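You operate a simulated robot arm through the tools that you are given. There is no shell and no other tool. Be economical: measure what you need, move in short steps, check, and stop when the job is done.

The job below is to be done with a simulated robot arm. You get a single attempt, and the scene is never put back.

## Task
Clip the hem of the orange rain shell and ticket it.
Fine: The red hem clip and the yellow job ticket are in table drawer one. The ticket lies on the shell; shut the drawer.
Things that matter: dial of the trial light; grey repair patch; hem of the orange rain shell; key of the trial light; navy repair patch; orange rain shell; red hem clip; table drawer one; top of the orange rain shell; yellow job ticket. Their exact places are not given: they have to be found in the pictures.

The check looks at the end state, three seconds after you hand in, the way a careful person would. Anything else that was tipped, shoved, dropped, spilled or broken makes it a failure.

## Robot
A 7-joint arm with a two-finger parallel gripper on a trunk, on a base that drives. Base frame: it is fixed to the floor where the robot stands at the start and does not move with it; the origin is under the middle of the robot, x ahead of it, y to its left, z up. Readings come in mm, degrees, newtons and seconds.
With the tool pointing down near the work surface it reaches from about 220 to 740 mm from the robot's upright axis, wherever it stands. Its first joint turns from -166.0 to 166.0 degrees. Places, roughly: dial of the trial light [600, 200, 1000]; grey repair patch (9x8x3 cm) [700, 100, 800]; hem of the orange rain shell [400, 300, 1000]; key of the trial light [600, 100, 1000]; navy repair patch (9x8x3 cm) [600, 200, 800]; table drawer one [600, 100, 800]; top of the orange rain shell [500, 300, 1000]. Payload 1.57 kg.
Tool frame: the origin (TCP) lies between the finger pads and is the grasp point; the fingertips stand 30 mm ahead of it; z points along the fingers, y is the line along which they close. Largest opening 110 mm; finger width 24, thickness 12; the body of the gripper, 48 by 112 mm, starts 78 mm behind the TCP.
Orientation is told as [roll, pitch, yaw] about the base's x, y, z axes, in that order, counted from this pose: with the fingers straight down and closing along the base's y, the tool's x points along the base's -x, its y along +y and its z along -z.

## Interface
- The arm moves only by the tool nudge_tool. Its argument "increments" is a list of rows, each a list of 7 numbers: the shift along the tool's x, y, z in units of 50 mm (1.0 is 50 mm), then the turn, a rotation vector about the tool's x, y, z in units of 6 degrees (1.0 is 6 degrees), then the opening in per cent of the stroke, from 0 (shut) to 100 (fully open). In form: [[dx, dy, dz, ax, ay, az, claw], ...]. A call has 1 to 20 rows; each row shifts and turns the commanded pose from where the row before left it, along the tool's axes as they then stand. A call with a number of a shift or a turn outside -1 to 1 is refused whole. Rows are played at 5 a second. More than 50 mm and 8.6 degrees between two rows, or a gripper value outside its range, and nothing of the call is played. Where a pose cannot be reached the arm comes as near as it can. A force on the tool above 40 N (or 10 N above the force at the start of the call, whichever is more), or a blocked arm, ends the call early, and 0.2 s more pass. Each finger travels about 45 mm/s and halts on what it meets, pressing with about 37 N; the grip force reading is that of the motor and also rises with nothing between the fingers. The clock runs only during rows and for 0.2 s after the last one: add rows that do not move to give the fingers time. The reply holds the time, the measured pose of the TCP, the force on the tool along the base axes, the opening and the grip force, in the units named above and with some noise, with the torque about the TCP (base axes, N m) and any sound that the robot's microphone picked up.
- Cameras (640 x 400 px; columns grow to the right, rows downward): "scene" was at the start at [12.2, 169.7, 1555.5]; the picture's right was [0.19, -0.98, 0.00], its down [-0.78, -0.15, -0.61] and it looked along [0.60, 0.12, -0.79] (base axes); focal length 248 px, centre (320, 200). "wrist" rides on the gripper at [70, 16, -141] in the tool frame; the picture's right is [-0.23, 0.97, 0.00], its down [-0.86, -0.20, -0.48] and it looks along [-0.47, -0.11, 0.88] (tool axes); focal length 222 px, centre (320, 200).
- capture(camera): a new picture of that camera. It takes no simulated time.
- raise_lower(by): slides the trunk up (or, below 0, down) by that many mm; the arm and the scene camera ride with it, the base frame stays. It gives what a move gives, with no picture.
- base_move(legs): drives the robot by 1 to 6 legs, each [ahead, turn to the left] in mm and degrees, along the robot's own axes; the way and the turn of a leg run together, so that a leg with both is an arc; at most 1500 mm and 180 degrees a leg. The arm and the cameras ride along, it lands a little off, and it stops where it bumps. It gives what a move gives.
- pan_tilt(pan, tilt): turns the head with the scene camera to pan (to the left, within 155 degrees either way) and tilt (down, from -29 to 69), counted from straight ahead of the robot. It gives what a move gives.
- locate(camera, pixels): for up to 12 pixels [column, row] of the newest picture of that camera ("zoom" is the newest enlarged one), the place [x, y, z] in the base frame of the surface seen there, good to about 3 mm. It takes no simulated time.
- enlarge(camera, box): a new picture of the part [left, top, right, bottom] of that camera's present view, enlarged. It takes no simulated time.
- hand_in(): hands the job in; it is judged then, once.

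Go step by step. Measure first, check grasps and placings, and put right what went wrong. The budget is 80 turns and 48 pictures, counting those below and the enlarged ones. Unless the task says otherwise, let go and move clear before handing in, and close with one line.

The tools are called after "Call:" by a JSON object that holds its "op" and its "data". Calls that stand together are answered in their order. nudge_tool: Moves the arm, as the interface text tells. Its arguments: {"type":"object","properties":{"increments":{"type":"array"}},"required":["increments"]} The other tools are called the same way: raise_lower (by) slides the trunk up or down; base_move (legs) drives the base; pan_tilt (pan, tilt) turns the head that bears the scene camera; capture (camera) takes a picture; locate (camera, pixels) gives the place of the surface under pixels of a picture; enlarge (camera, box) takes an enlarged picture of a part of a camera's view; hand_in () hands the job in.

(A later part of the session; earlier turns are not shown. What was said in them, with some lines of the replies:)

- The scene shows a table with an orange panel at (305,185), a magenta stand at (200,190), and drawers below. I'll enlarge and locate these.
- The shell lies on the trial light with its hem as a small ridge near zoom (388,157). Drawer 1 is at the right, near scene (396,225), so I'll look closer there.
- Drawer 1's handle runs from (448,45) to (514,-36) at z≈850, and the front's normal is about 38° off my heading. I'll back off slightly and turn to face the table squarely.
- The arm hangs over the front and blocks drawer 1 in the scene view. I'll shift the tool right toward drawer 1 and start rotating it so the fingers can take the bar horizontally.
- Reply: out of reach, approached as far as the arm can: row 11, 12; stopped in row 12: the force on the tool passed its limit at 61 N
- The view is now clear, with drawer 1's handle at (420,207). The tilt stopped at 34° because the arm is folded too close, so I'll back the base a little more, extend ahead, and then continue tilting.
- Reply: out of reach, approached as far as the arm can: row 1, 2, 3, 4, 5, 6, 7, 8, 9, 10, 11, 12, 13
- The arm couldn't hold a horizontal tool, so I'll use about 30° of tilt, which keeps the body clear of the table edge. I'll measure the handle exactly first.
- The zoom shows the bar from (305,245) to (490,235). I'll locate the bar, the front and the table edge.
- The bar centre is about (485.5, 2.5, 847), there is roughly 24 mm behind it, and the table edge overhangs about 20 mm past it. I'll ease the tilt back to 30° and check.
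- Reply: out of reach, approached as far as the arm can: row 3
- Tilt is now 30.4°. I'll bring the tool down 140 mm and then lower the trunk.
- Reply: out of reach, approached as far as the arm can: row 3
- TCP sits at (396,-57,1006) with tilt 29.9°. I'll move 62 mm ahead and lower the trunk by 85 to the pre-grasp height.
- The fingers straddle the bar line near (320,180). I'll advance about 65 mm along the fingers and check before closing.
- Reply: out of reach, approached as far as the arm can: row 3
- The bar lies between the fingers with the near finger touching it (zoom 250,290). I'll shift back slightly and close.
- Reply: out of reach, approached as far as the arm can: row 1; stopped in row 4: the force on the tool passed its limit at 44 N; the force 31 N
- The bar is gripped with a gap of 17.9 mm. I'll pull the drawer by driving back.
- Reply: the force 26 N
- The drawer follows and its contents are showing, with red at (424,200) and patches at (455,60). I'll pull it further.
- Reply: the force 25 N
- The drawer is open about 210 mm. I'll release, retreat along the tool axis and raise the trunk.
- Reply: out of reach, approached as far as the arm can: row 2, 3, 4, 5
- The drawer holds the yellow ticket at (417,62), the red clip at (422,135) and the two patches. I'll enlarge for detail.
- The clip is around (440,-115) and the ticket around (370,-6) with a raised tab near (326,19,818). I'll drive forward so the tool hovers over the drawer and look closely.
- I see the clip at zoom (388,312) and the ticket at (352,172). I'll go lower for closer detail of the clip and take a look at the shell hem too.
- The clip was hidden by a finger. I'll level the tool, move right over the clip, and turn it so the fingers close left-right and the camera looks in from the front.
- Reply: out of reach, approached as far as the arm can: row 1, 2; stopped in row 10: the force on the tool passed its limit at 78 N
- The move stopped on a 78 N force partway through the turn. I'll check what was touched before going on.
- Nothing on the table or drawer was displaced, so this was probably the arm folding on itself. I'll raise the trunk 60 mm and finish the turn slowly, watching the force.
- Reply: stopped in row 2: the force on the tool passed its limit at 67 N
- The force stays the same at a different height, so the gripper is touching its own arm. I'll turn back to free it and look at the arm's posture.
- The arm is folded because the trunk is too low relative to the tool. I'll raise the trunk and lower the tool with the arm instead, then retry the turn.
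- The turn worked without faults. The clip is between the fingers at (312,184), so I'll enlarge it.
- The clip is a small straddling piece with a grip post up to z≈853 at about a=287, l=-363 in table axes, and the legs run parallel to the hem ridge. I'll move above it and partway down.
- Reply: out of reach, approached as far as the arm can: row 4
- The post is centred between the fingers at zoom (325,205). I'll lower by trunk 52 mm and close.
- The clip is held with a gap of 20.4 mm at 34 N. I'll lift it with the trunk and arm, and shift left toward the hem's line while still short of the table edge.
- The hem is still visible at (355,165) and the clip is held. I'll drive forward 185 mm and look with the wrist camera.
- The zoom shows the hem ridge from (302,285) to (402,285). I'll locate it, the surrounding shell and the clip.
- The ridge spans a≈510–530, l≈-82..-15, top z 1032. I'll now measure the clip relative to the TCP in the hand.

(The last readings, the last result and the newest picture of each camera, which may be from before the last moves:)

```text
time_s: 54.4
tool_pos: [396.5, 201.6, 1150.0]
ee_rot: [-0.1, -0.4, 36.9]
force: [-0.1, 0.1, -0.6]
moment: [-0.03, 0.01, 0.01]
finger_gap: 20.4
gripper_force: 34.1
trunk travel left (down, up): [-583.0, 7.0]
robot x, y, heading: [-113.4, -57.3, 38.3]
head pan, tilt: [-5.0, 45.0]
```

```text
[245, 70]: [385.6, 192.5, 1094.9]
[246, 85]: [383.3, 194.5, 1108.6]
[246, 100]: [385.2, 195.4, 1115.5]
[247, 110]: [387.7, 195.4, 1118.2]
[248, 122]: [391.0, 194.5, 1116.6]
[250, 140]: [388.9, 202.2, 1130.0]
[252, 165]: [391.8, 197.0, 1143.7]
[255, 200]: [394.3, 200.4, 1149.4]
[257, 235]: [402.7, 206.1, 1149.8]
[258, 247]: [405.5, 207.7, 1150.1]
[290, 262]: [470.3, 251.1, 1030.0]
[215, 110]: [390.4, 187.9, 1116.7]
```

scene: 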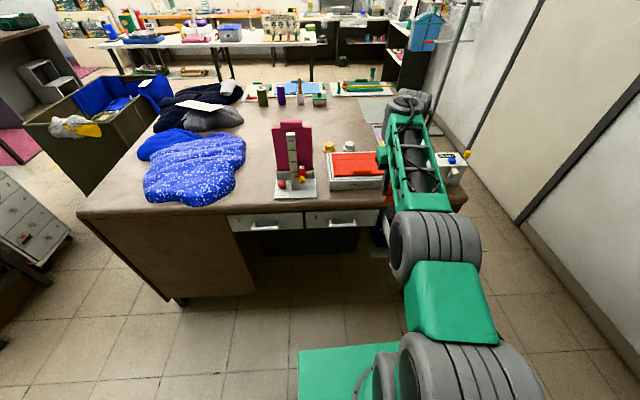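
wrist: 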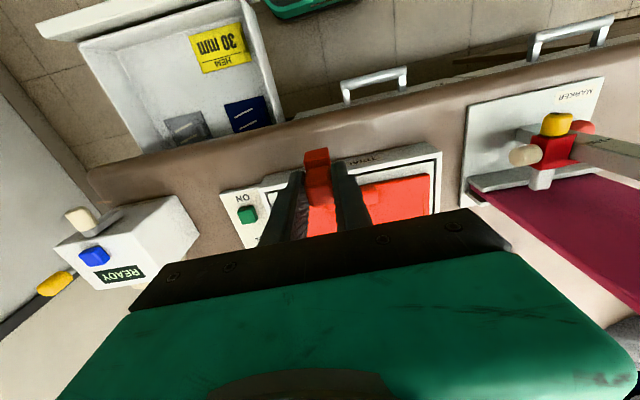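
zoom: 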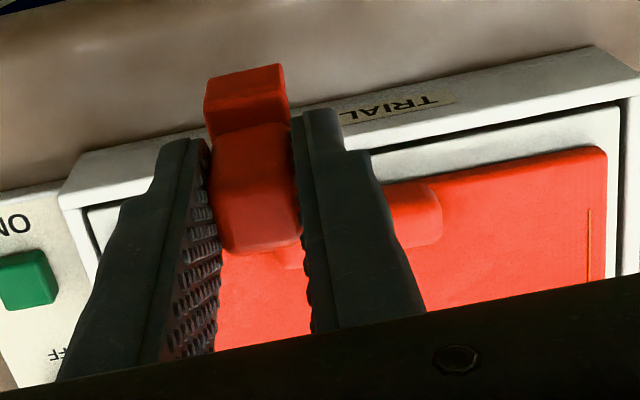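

The clip's grip post centre is about 2.4 mm ahead of the TCP, and its leg bottoms are 58 mm below it. I'll move above the ridge centre and come down to a small clearance.

Call:
{"op": "nudge_tool", "data": {"increments": [[-0.8, 0.27, 0, 0, 0, 0, 0], [-0.79, 0.27, 0, 0, 0, 0, 0], [0, 0, 0.4, 0, 0, 0, 0], [0, 0, 0.4, 0, 0, 0, 0]]}}

Call:
{"op": "enlarge", "data": {"camera": "wrist", "box": [240, 100, 400, 240]}}

Call:
{"op": "enlarge", "data": {"camera": "scene", "box": [300, 140, 400, 200]}}

```text
time_s: 55.4
tool_pos: [444.2, 272.0, 1110.8]
ee_rot: [-0.3, -0.3, 36.9]
force: [0.3, 0.5, -0.1]
moment: [0.0, -0.03, -0.01]
finger_gap: 20.3
gripper_force: 33.4
trunk travel left (down, up): [-583.0, 7.0]
robot x, y, heading: [-115.4, -60.2, 38.4]
head pan, tilt: [-5.0, 45.0]
```

```text
2.86 times, centred on (320, 170) of wrist
```

zoom: 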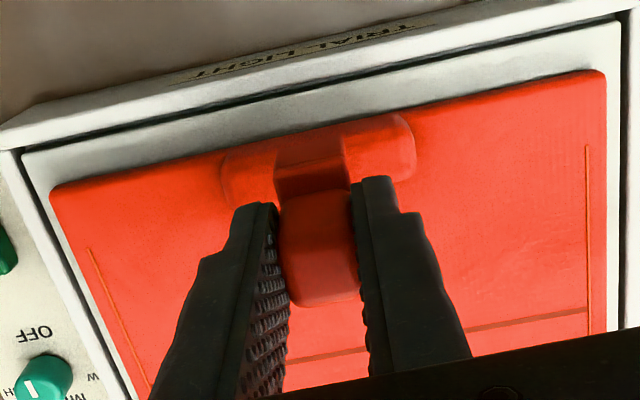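

```text
6.40 times, centred on (350, 170) of scene
```

zoom: 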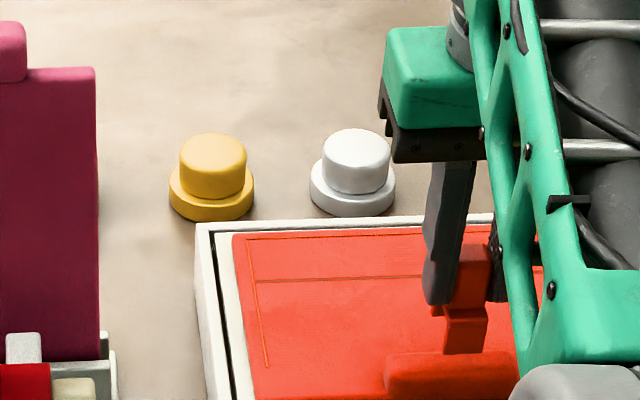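

The clip straddles the ridge in the wrist zoom, and by projection the slot centre is within about 1 mm of the ridge centre. I'll lower gently about 33 mm.

Call:
{"op": "nudge_tool", "data": {"increments": [[0, 0, 0.15, 0, 0, 0, 0], [0, 0, 0.15, 0, 0, 0, 0], [0, 0, 0.15, 0, 0, 0, 0], [0, 0, 0.1, 0, 0, 0, 0], [0, 0, 0.1, 0, 0, 0, 0]]}}

```text
time_s: 56.6
tool_pos: [445.0, 271.1, 1078.0]
ee_rot: [-0.3, -0.4, 36.9]
force: [-0.6, 0.6, -0.1]
moment: [-0.04, 0.01, 0.0]
finger_gap: 20.5
gripper_force: 34.1
trunk travel left (down, up): [-583.0, 7.0]
robot x, y, heading: [-113.0, -51.1, 38.1]
head pan, tilt: [-5.0, 45.0]
```

There's no contact at 1078, so the legs are already below the ridge top (1032). I'll step down to contact.

Call:
{"op": "nudge_tool", "data": {"increments": [[0, 0, 0.05, 0, 0, 0, 0], [0, 0, 0, 0, 0, 0, 0]]}}

Call:
{"op": "nudge_tool", "data": {"increments": [[0, 0, 0.04, 0, 0, 0, 0], [0, 0, 0, 0, 0, 0, 0]]}}

Call:
{"op": "enlarge", "data": {"camera": "wrist", "box": [240, 100, 400, 240]}}

```text
time_s: 57.2
tool_pos: [445.0, 270.1, 1075.3]
ee_rot: [-0.2, -0.4, 36.9]
force: [0.3, -0.1, 0.3]
moment: [-0.02, 0.0, -0.05]
finger_gap: 20.6
gripper_force: 34.0
trunk travel left (down, up): [-583.0, 7.0]
robot x, y, heading: [-109.1, -56.0, 38.2]
head pan, tilt: [-5.0, 45.0]
```

```text
time_s: 57.8
tool_pos: [445.3, 271.3, 1072.0]
ee_rot: [-0.2, -0.4, 36.9]
force: [0.4, -0.2, 0.9]
moment: [-0.02, -0.02, 0.02]
finger_gap: 20.6
gripper_force: 34.1
trunk travel left (down, up): [-583.0, 7.0]
robot x, y, heading: [-114.1, -55.8, 38.0]
head pan, tilt: [-5.0, 45.0]
```

```text
2.86 times, centred on (320, 170) of wrist
```

zoom: 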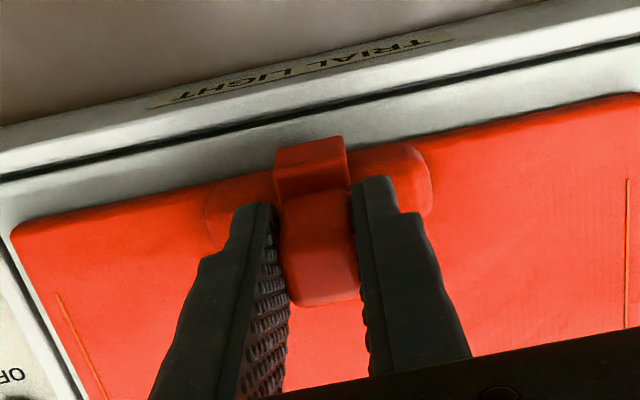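

The front leg sits in front of the ridge and the bridge is over it. I'll continue to contact in small steps.

Call:
{"op": "nudge_tool", "data": {"increments": [[0, 0, 0.04, 0, 0, 0, 0], [0, 0, 0, 0, 0, 0, 0]]}}

Call:
{"op": "nudge_tool", "data": {"increments": [[0, 0, 0.04, 0, 0, 0, 0], [0, 0, 0, 0, 0, 0, 0]]}}

```text
time_s: 58.4
tool_pos: [443.8, 271.1, 1072.9]
ee_rot: [-0.1, -0.6, 36.9]
force: [-0.6, 0.2, 5.1]
moment: [0.07, -0.02, -0.02]
finger_gap: 20.5
gripper_force: 33.5
trunk travel left (down, up): [-583.0, 7.0]
robot x, y, heading: [-112.3, -56.5, 38.3]
head pan, tilt: [-5.0, 45.0]
```

```text
time_s: 59.0
tool_pos: [444.6, 270.1, 1073.6]
ee_rot: [-0.2, -0.7, 36.9]
force: [1.4, -0.3, 14.6]
moment: [0.18, -0.27, -0.03]
finger_gap: 20.8
gripper_force: 33.9
trunk travel left (down, up): [-583.0, 7.0]
robot x, y, heading: [-112.3, -59.4, 38.3]
head pan, tilt: [-5.0, 45.0]
```

Contact came at z≈1073 with 14.6 N, which means the clip is fully seated. I'll relax, open and lift straight up.

Call:
{"op": "nudge_tool", "data": {"increments": [[0, 0, -0.06, 0, 0, 0, 0], [0, 0, 0, 0, 0, 0, 24], [0, 0, 0, 0, 0, 0, 36], [0, 0, 0, 0, 0, 0, 36], [0, 0, -0.5, 0, 0, 0, 36], [0, 0, -0.9, 0, 0, 0, 36], [0, 0, -0.9, 0, 0, 0, 36]]}}

Call:
{"op": "enlarge", "data": {"camera": "wrist", "box": [200, 0, 440, 200]}}

```text
time_s: 60.6
tool_pos: [442.0, 271.5, 1186.2]
ee_rot: [0.0, -0.2, 36.9]
force: [0.6, -0.8, 0.4]
moment: [-0.04, 0.0, -0.01]
finger_gap: 39.5
gripper_force: 0.0
trunk travel left (down, up): [-583.0, 7.0]
robot x, y, heading: [-111.6, -54.8, 38.1]
head pan, tilt: [-5.0, 45.0]
```

```text
2.00 times, centred on (320, 100) of wrist
```

zoom: 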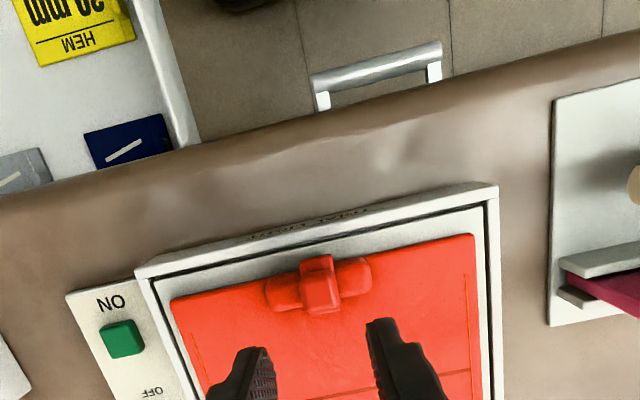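

The clip sits on the hem. Next I'll move over the ticket's tab in the drawer and look.

Call:
{"op": "nudge_tool", "data": {"increments": [[0.82, -0.43, 0, 0, 0, 0, 36], [0.82, -0.43, 0, 0, 0, 0, 36], [0.82, -0.43, 0, 0, 0, 0, 36], [0.82, -0.43, 0, 0, 0, 0, 36], [0.82, -0.43, 0, 0, 0, 0, 36], [0.82, -0.43, 0, 0, 0, 0, 36], [0, 0, 0.9, 0, 0, 0, 36], [0, 0, 0.9, 0, 0, 0, 36], [0, 0, 0.9, 0, 0, 0, 36], [0, 0, 0.9, 0, 0, 0, 36]]}}

Call:
{"op": "capture", "data": {"camera": "wrist"}}

```text
time_s: 62.8
tool_pos: [327.0, 19.8, 1007.0]
ee_rot: [-0.2, -0.4, 37.0]
force: [-0.4, 0.6, -0.1]
moment: [-0.01, 0.03, -0.03]
finger_gap: 39.6
gripper_force: 0.1
trunk travel left (down, up): [-583.0, 7.0]
robot x, y, heading: [-116.4, -56.8, 38.1]
head pan, tilt: [-5.0, 45.0]
```

```text
11 pictures are left
```

wrist: 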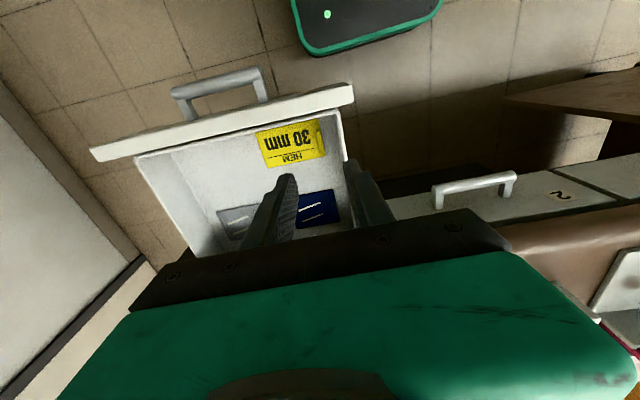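

The ticket is at (290,143) with its tab near (320,138). I'll locate these points along with the drawer side wall.

Call:
{"op": "locate", "data": {"camera": "wrist", "pixels": [[319, 130], [320, 138], [322, 147], [317, 138], [323, 138], [258, 132], [266, 166], [317, 121], [327, 154], [338, 130], [341, 150], [290, 155]]}}

Call:
{"op": "enlarge", "data": {"camera": "wrist", "box": [240, 90, 360, 180]}}

```text
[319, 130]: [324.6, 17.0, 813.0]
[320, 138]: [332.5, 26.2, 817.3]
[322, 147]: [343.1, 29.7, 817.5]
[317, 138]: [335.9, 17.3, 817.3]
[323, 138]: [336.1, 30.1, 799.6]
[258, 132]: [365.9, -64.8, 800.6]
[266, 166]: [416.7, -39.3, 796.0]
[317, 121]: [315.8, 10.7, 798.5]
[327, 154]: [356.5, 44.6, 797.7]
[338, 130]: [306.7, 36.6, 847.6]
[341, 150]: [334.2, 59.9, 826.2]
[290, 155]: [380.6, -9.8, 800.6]
```

```text
4.44 times, centred on (300, 135) of wrist
```

zoom: 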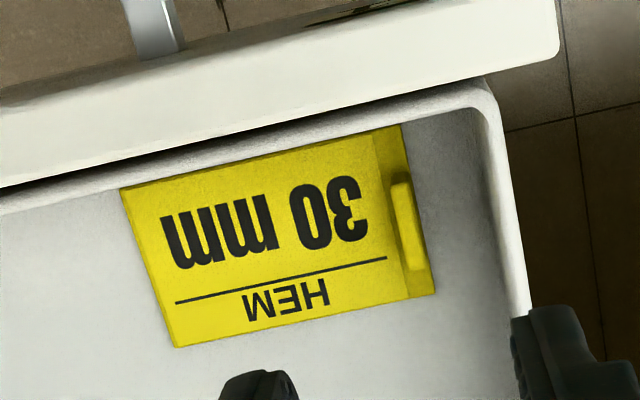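

The tab centre is about a=281, l=-180, top z 818, with the drawer wall about 27 mm to its left. I'll offset the tool so the left finger fits between tab and wall, then descend.

Call:
{"op": "nudge_tool", "data": {"increments": [[-0.14, -0.18, 0, 0, 0, 0, 27], [0, 0, 0.8, 0, 0, 0, 27], [0, 0, 0.7, 0, 0, 0, 27]]}}

Call:
{"op": "raise_lower", "data": {"by": -68}}

Call:
{"op": "enlarge", "data": {"camera": "wrist", "box": [240, 90, 400, 240]}}

```text
time_s: 63.6
tool_pos: [337.5, 18.1, 932.6]
ee_rot: [-0.1, -0.6, 36.9]
force: [-0.7, -0.1, -1.0]
moment: [-0.02, -0.02, -0.01]
finger_gap: 29.7
gripper_force: 0.0
trunk travel left (down, up): [-583.0, 7.0]
robot x, y, heading: [-110.4, -54.1, 38.0]
head pan, tilt: [-5.0, 45.0]
```

```text
time_s: 64.7
tool_pos: [336.9, 18.2, 864.4]
ee_rot: [-0.2, -0.3, 36.9]
force: [0.0, 0.5, 1.1]
moment: [-0.04, -0.01, 0.02]
finger_gap: 29.6
gripper_force: 0.0
trunk travel left (down, up): [-515.0, 75.0]
robot x, y, heading: [-113.9, -56.5, 38.3]
head pan, tilt: [-5.0, 45.0]
```

```text
2.67 times, centred on (320, 165) of wrist
```

zoom: 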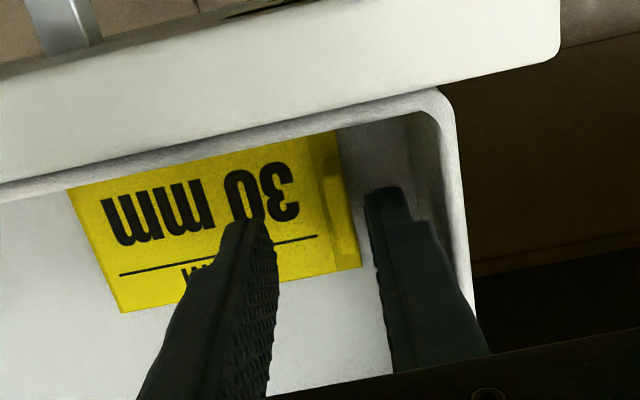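

The tab at zoom (340,213) lies between the fingers as planned. I'll lower 30 mm and close.

Call:
{"op": "raise_lower", "data": {"by": -30}}

Call:
{"op": "nudge_tool", "data": {"increments": [[0, 0.06, 0, 0, 0, 0, 18], [0, 0.04, 0, 0, 0, 0, 10], [0, 0, 0, 0, 0, 0, 0], [0, 0, 0, 0, 0, 0, 0], [0, 0, 0, 0, 0, 0, 0]]}}

Call:
{"op": "raise_lower", "data": {"by": 100}}

Call:
{"op": "enlarge", "data": {"camera": "wrist", "box": [200, 70, 440, 240]}}

```text
time_s: 65.5
tool_pos: [336.7, 17.0, 832.9]
ee_rot: [-0.2, -0.3, 37.0]
force: [-0.1, 0.3, -0.1]
moment: [-0.05, -0.03, 0.0]
finger_gap: 29.5
gripper_force: 0.1
trunk travel left (down, up): [-485.0, 105.0]
robot x, y, heading: [-113.7, -58.8, 38.0]
head pan, tilt: [-5.0, 45.0]
```

```text
time_s: 66.7
tool_pos: [334.4, 21.5, 833.9]
ee_rot: [-0.2, -0.4, 36.9]
force: [0.2, 0.9, -0.1]
moment: [-0.01, -0.02, -0.01]
finger_gap: 5.0
gripper_force: 25.2
trunk travel left (down, up): [-485.0, 105.0]
robot x, y, heading: [-113.8, -57.6, 37.9]
head pan, tilt: [-5.0, 45.0]
```

```text
time_s: 68.0
tool_pos: [334.8, 22.4, 933.2]
ee_rot: [-0.2, -0.4, 37.0]
force: [0.1, 0.7, -0.8]
moment: [0.0, -0.03, 0.03]
finger_gap: 5.2
gripper_force: 25.4
trunk travel left (down, up): [-585.0, 5.0]
robot x, y, heading: [-113.3, -54.0, 38.4]
head pan, tilt: [-5.0, 45.0]
```

```text
2.35 times, centred on (320, 155) of wrist
```

zoom: 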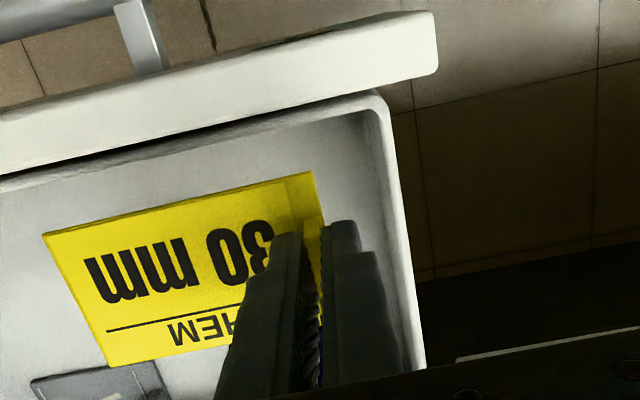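

The ticket is held by its tab (gap 5 mm) and hangs level. I'll raise it well above the table and drive ahead 60 mm.

Call:
{"op": "nudge_tool", "data": {"increments": [[0, 0, -0.9, 0, 0, 0, 0], [0, 0, -0.9, 0, 0, 0, 0], [0, 0, -0.9, 0, 0, 0, 0], [0, 0, -0.9, 0, 0, 0, 0], [0, 0, -0.9, 0, 0, 0, 0], [0, 0, -0.3, 0, 0, 0, 0]]}}

Call:
{"op": "base_move", "data": {"legs": [[60, 0]]}}

```text
time_s: 69.4
tool_pos: [333.4, 22.1, 1174.5]
ee_rot: [-0.2, -0.4, 36.9]
force: [0.2, 0.7, 0.3]
moment: [-0.03, -0.02, -0.02]
finger_gap: 5.1
gripper_force: 25.2
trunk travel left (down, up): [-585.0, 5.0]
robot x, y, heading: [-112.8, -53.9, 38.2]
head pan, tilt: [-5.0, 45.0]
```

```text
time_s: 70.4
tool_pos: [380.7, 59.9, 1173.7]
ee_rot: [-0.1, -0.3, 36.9]
force: [0.2, 0.4, -1.2]
moment: [-0.02, 0.03, 0.01]
finger_gap: 5.2
gripper_force: 25.3
trunk travel left (down, up): [-585.0, 5.0]
robot x, y, heading: [-64.9, -22.3, 38.2]
head pan, tilt: [-5.0, 45.0]
```

All is steady. I'll move over the free part of the shell behind the clip and come down to about 25 mm above it.

Call:
{"op": "nudge_tool", "data": {"increments": [[-0.78, 0.577, 0, 0, 0, 0, 0], [-0.78, 0.577, 0, 0, 0, 0, 0], [-0.78, 0.577, 0, 0, 0, 0, 0], [-0.78, 0.577, 0, 0, 0, 0, 0], [-0.78, 0.577, 0, 0, 0, 0, 0], [-0.78, 0.577, 0, 0, 0, 0, 0], [0, 0, 0.6, 0, 0, 0, 0], [0, 0, 0.6, 0, 0, 0, 0], [0, 0, 0.6, 0, 0, 0, 0]]}}

Call:
{"op": "capture", "data": {"camera": "wrist"}}

```text
time_s: 72.4
tool_pos: [465.1, 338.2, 1085.5]
ee_rot: [-0.2, -0.4, 36.8]
force: [0.6, 0.4, 0.1]
moment: [0.01, -0.01, -0.01]
finger_gap: 5.2
gripper_force: 25.8
trunk travel left (down, up): [-585.0, 5.0]
robot x, y, heading: [-65.4, -17.6, 38.3]
head pan, tilt: [-5.0, 45.0]
```

```text
7 pictures are left
```

wrist: 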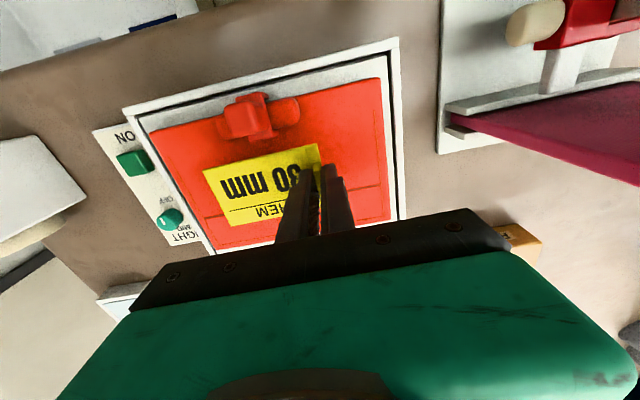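

The ticket hovers over the shell behind the clip, clear of it. I'll lower it to contact.

Call:
{"op": "nudge_tool", "data": {"increments": [[0, 0, 0.3, 0, 0, 0, 0], [0, 0, 0.24, 0, 0, 0, 0], [0, 0, 0, 0, 0, 0, 0]]}}

Call:
{"op": "nudge_tool", "data": {"increments": [[0, 0, 0.06, 0, 0, 0, 0], [0, 0, 0, 0, 0, 0, 0]]}}

```text
time_s: 73.2
tool_pos: [464.9, 337.7, 1059.3]
ee_rot: [-0.2, -0.4, 36.9]
force: [-0.6, -0.4, -0.6]
moment: [-0.01, 0.01, -0.03]
finger_gap: 4.9
gripper_force: 25.3
trunk travel left (down, up): [-585.0, 5.0]
robot x, y, heading: [-65.3, -17.0, 38.4]
head pan, tilt: [-5.0, 45.0]
```

```text
time_s: 73.8
tool_pos: [464.8, 338.6, 1055.7]
ee_rot: [-0.3, -0.4, 36.9]
force: [0.2, -0.4, -0.5]
moment: [0.0, 0.0, -0.01]
finger_gap: 5.1
gripper_force: 25.3
trunk travel left (down, up): [-585.0, 5.0]
robot x, y, heading: [-67.0, -20.1, 38.1]
head pan, tilt: [-5.0, 45.0]
```

No contact yet at 1055.7. I'll continue in small steps.

Call:
{"op": "nudge_tool", "data": {"increments": [[0, 0, 0.04, 0, 0, 0, 0], [0, 0, 0, 0, 0, 0, 0]]}}

Call:
{"op": "nudge_tool", "data": {"increments": [[0, 0, 0.04, 0, 0, 0, 0], [0, 0, 0, 0, 0, 0, 0]]}}

```text
time_s: 74.4
tool_pos: [464.1, 338.4, 1053.9]
ee_rot: [-0.1, -0.4, 36.8]
force: [0.0, 0.3, 0.3]
moment: [0.02, 0.0, 0.0]
finger_gap: 5.1
gripper_force: 25.3
trunk travel left (down, up): [-585.0, 5.0]
robot x, y, heading: [-69.7, -17.1, 38.2]
head pan, tilt: [-5.0, 45.0]
```

```text
time_s: 75.0
tool_pos: [463.8, 337.9, 1051.8]
ee_rot: [-0.2, -0.4, 36.9]
force: [-0.2, 0.0, 1.0]
moment: [0.0, -0.03, 0.03]
finger_gap: 5.1
gripper_force: 25.4
trunk travel left (down, up): [-585.0, 5.0]
robot x, y, heading: [-60.3, -21.9, 38.3]
head pan, tilt: [-5.0, 45.0]
```

A light 1 N of contact shows at 1051.8. I'll open and lift straight up.

Call:
{"op": "nudge_tool", "data": {"increments": [[0, 0, 0.02, 0, 0, 0, 0], [0, 0, 0, 0, 0, 0, 10], [0, 0, 0, 0, 0, 0, 24], [0, 0, 0, 0, 0, 0, 24], [0, 0, -0.5, 0, 0, 0, 24], [0, 0, -0.9, 0, 0, 0, 24], [0, 0, -0.9, 0, 0, 0, 24], [0, 0, -0.6, 0, 0, 0, 24]]}}

Call:
{"op": "enlarge", "data": {"camera": "wrist", "box": [160, 0, 440, 200]}}

```text
time_s: 76.8
tool_pos: [461.9, 337.3, 1196.0]
ee_rot: [-0.2, -0.4, 36.9]
force: [-0.4, -0.9, -0.3]
moment: [-0.02, 0.02, 0.02]
finger_gap: 26.6
gripper_force: 0.1
trunk travel left (down, up): [-585.0, 5.0]
robot x, y, heading: [-67.3, -25.3, 38.1]
head pan, tilt: [-5.0, 45.0]
```

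```text
2.00 times, centred on (300, 100) of wrist
```

zoom: 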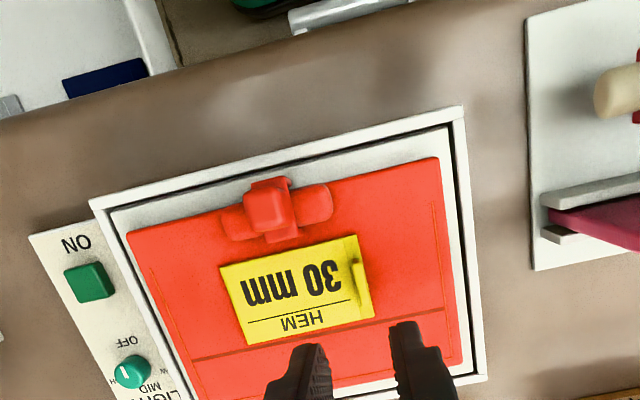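

The ticket lies flat on the shell and the clip sits on the hem. Now for the drawer: I'll back off, close the fingers and move in front of the handle.

Call:
{"op": "base_move", "data": {"legs": [[-110, 0]]}}

Call:
{"op": "nudge_tool", "data": {"increments": [[0.74, -0.624, 0, 0, 0, 0, 10], [0.74, -0.624, 0, 0, 0, 0, 0], [0.74, -0.624, 0, 0, 0, 0, 0], [0.74, -0.624, 0, 0, 0, 0, 0], [0.74, -0.624, 0, 0, 0, 0, 0], [0.74, -0.624, 0, 0, 0, 0, 0], [0.74, -0.624, 0, 0, 0, 0, 0], [0.74, -0.624, 0, 0, 0, 0, 0], [0.74, -0.624, 0, 0, 0, 0, 0], [0, 0, 0.85, 0, 0, 0, 0], [0, 0, 0.85, 0, 0, 0, 0], [0, 0, 0.85, 0, 0, 0, 0]]}}

Call:
{"op": "capture", "data": {"camera": "wrist"}}

```text
time_s: 78.0
tool_pos: [375.0, 268.6, 1197.1]
ee_rot: [-0.2, -0.5, 36.9]
force: [-0.3, -0.2, 0.4]
moment: [0.04, 0.01, 0.03]
finger_gap: 26.4
gripper_force: 0.0
trunk travel left (down, up): [-585.0, 5.0]
robot x, y, heading: [-154.4, -85.4, 38.2]
head pan, tilt: [-5.0, 45.0]
```

```text
time_s: 80.6
tool_pos: [279.6, -154.7, 1065.6]
ee_rot: [-0.2, -0.5, 37.0]
force: [-0.2, -0.2, -0.3]
moment: [0.02, 0.0, -0.02]
finger_gap: 0.0
gripper_force: 21.6
trunk travel left (down, up): [-585.0, 5.0]
robot x, y, heading: [-148.4, -85.2, 38.2]
head pan, tilt: [-5.0, 45.0]
```

```text
5 pictures are left
```

wrist: 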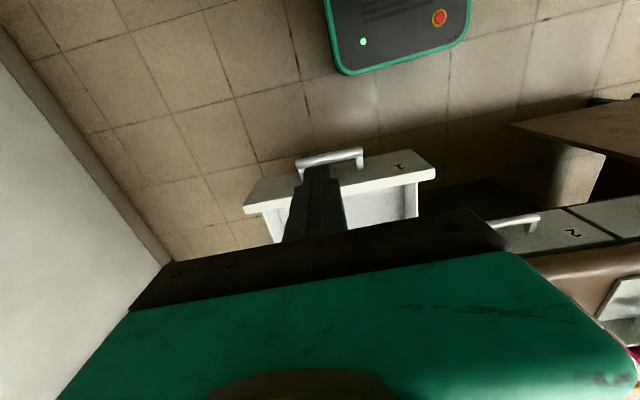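

The handle bar is visible at (328,160). I'll locate it before descending.

Call:
{"op": "locate", "data": {"camera": "wrist", "pixels": [[303, 163], [328, 157], [350, 153], [360, 165], [270, 205], [400, 175], [370, 175]]}}

```text
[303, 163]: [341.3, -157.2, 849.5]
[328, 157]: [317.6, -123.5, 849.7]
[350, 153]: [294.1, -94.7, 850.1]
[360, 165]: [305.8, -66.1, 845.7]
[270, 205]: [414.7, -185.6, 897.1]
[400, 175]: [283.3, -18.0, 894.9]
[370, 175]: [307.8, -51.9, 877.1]
```

The bar's near side is at a≈180, and my finger fronts are at a≈144. I'll descend in front of it to z≈857.

Call:
{"op": "nudge_tool", "data": {"increments": [[0, 0.08, 0.9, 0, 0, 0, 0], [0, 0, 0.9, 0, 0, 0, 0]]}}

Call:
{"op": "raise_lower", "data": {"by": -118}}

Call:
{"op": "nudge_tool", "data": {"increments": [[-0.5, 0, 0, 0, 0, 0, 0], [-0.5, 0, 0, 0, 0, 0, 0], [-0.5, 0, 0, 0, 0, 0, 0], [-0.5, 0, 0, 0, 0, 0, 0]]}}

```text
time_s: 81.2
tool_pos: [278.5, -151.9, 975.9]
ee_rot: [-0.2, -0.6, 36.9]
force: [-0.3, -0.2, 0.2]
moment: [-0.03, 0.02, 0.0]
finger_gap: 0.0
gripper_force: 21.4
trunk travel left (down, up): [-585.0, 5.0]
robot x, y, heading: [-156.1, -86.9, 38.2]
head pan, tilt: [-5.0, 45.0]
```

```text
time_s: 82.6
tool_pos: [276.4, -150.7, 857.7]
ee_rot: [-0.2, -0.4, 36.9]
force: [-0.4, -0.3, 0.1]
moment: [0.0, 0.0, -0.02]
finger_gap: 0.0
gripper_force: 21.7
trunk travel left (down, up): [-467.0, 123.0]
robot x, y, heading: [-153.9, -84.4, 38.4]
head pan, tilt: [-5.0, 45.0]
```

```text
time_s: 83.6
tool_pos: [358.7, -90.8, 859.4]
ee_rot: [-0.2, -0.5, 36.8]
force: [-0.2, 1.0, 0.4]
moment: [-0.01, 0.02, 0.01]
finger_gap: 0.1
gripper_force: 21.0
trunk travel left (down, up): [-467.0, 123.0]
robot x, y, heading: [-153.9, -87.3, 38.2]
head pan, tilt: [-5.0, 45.0]
```

The tool moved 100 mm with little force. I'll check that the drawer is actually moving.

Call:
{"op": "capture", "data": {"camera": "wrist"}}

```text
4 pictures are left
```

wrist: 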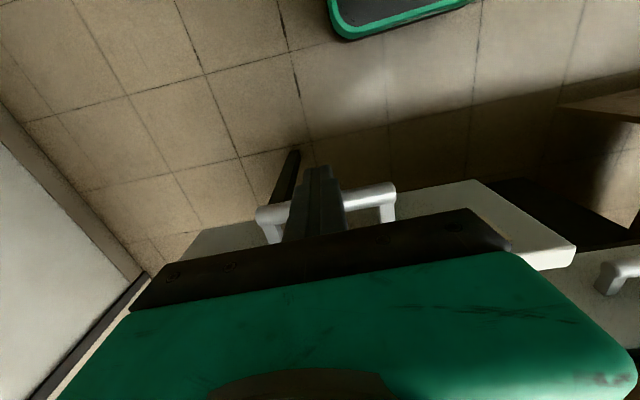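

The fingers are pushing the bar and the drawer is following. I'll keep pushing to shut, with the force limit as the stop.

Call:
{"op": "nudge_tool", "data": {"increments": [[-0.4, 0, 0, 0, 0, 0, 0], [-0.4, 0, 0, 0, 0, 0, 0], [-0.4, 0, 0, 0, 0, 0, 0], [-0.4, 0, 0, 0, 0, 0, 0], [-0.4, 0, 0, 0, 0, 0, 0], [-0.4, 0, 0, 0, 0, 0, 0]]}}

Call:
{"op": "nudge_tool", "data": {"increments": [[-0.2, 0, 0, 0, 0, 0, 0], [-0.1, 0, 0, 0, 0, 0, 0], [-0.1, 0, 0, 0, 0, 0, 0], [-0.1, 0, 0, 0, 0, 0, 0], [0, 0, 0, 0, 0, 0, 0]]}}

```text
time_s: 85.0
tool_pos: [454.5, -17.5, 860.6]
ee_rot: [-0.1, -0.6, 36.9]
force: [0.2, 0.4, 0.0]
moment: [0.0, 0.0, 0.02]
finger_gap: 0.0
gripper_force: 21.5
trunk travel left (down, up): [-467.0, 123.0]
robot x, y, heading: [-150.6, -86.6, 38.6]
head pan, tilt: [-5.0, 45.0]
```

```text
time_s: 86.1
tool_pos: [467.0, -9.4, 857.4]
ee_rot: [0.3, 0.4, 36.4]
force: [-10.1, -7.6, 3.9]
moment: [-0.16, 0.11, -0.04]
finger_gap: 0.0
gripper_force: 21.1
trunk travel left (down, up): [-467.0, 123.0]
robot x, y, heading: [-154.5, -88.7, 37.9]
head pan, tilt: [-5.0, 45.0]
stopped in row 5: the force on the tool passed its limit at 43 N (the readings are from after the stop); the commanded pose is now the measured one
```

The 43 N stop came at TCP a≈369, matching the shut position. I'll back away, rise, and check everything in one scene picture.

Call:
{"op": "nudge_tool", "data": {"increments": [[0.5, 0, 0, 0, 0, 0, 0], [0.9, 0, 0, 0, 0, 0, 0], [0.9, 0, 0, 0, 0, 0, 0], [0.9, 0, 0, 0, 0, 0, 0]]}}

Call:
{"op": "raise_lower", "data": {"by": 120}}

Call:
{"op": "base_move", "data": {"legs": [[-120, 0]]}}

Call:
{"op": "capture", "data": {"camera": "wrist"}}

Call:
{"op": "enlarge", "data": {"camera": "scene", "box": [200, 90, 520, 270]}}

```text
time_s: 87.1
tool_pos: [340.2, -103.6, 857.4]
ee_rot: [0.2, 0.2, 36.5]
force: [0.6, 0.0, -0.5]
moment: [0.0, -0.03, 0.02]
finger_gap: 0.0
gripper_force: 21.8
trunk travel left (down, up): [-467.0, 123.0]
robot x, y, heading: [-152.4, -88.6, 38.0]
head pan, tilt: [-5.0, 45.0]
```

```text
time_s: 88.6
tool_pos: [339.9, -103.6, 975.9]
ee_rot: [0.2, 0.2, 36.5]
force: [0.6, 0.4, -0.2]
moment: [0.02, 0.0, 0.0]
finger_gap: 0.0
gripper_force: 21.2
trunk travel left (down, up): [-587.0, 3.0]
robot x, y, heading: [-153.6, -89.1, 37.9]
head pan, tilt: [-5.0, 45.0]
```

```text
time_s: 89.8
tool_pos: [246.5, -177.4, 977.6]
ee_rot: [0.1, 0.2, 36.5]
force: [0.5, -0.8, 0.5]
moment: [0.01, -0.03, 0.05]
finger_gap: 0.2
gripper_force: 21.7
trunk travel left (down, up): [-587.0, 3.0]
robot x, y, heading: [-249.9, -159.3, 38.0]
head pan, tilt: [-5.0, 45.0]
```

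```text
3 pictures are left
```

wrist: 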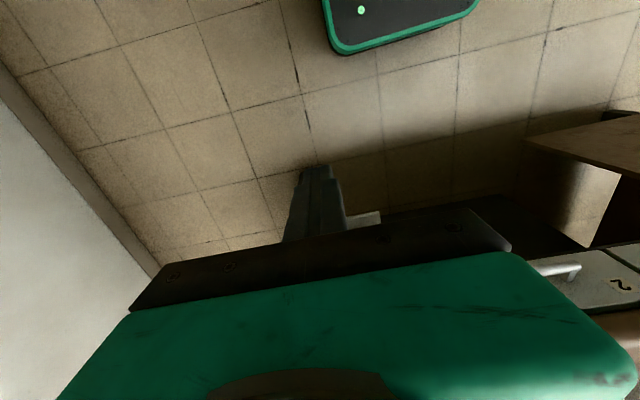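

```text
2.00 times, centred on (360, 180) of scene
```

zoom: 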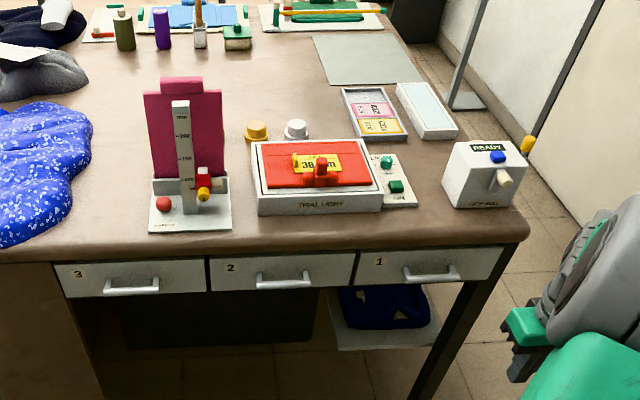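

Drawer 1 appears flush, with the clip and ticket in place at (320,168). I'll verify flushness against drawer 2.

Call:
{"op": "locate", "data": {"camera": "zoom", "pixels": [[225, 285], [340, 270], [370, 275], [490, 262], [345, 262], [365, 262], [430, 278], [285, 285], [320, 168], [430, 282]]}}

Call:
{"op": "enlarge", "data": {"camera": "scene", "box": [310, 145, 430, 245]}}

```text
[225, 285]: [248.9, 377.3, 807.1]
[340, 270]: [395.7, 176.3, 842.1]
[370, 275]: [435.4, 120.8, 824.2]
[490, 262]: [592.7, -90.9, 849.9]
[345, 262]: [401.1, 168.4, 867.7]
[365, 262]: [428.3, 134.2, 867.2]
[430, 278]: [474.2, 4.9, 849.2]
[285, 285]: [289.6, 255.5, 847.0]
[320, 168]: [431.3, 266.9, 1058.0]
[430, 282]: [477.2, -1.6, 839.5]
```

```text
4.00 times, centred on (370, 195) of scene
```

zoom: 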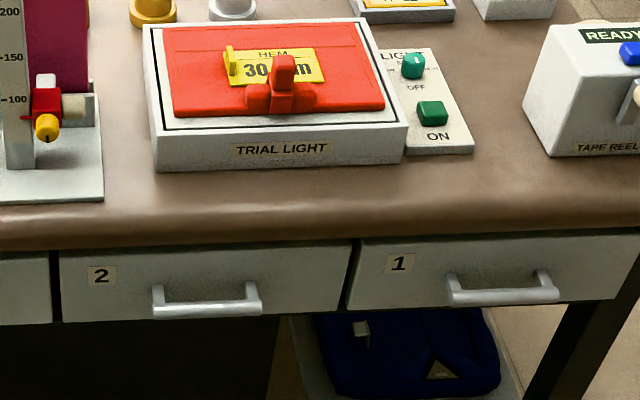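

The fronts of drawers 1 and 2 agree within about 2 mm, so the drawer is shut. The clip is on the hem, the ticket lies flat on the shell, and the arm is clear, so I'm handing in.

Call:
{"op": "hand_in", "data": {}}

```text
The job is handed in.
```

I handed the job in: the red clip is on the hem of the orange shell, the yellow ticket lies on top of it, drawer one is shut, and the last picture shows nothing else on the table disturbed.
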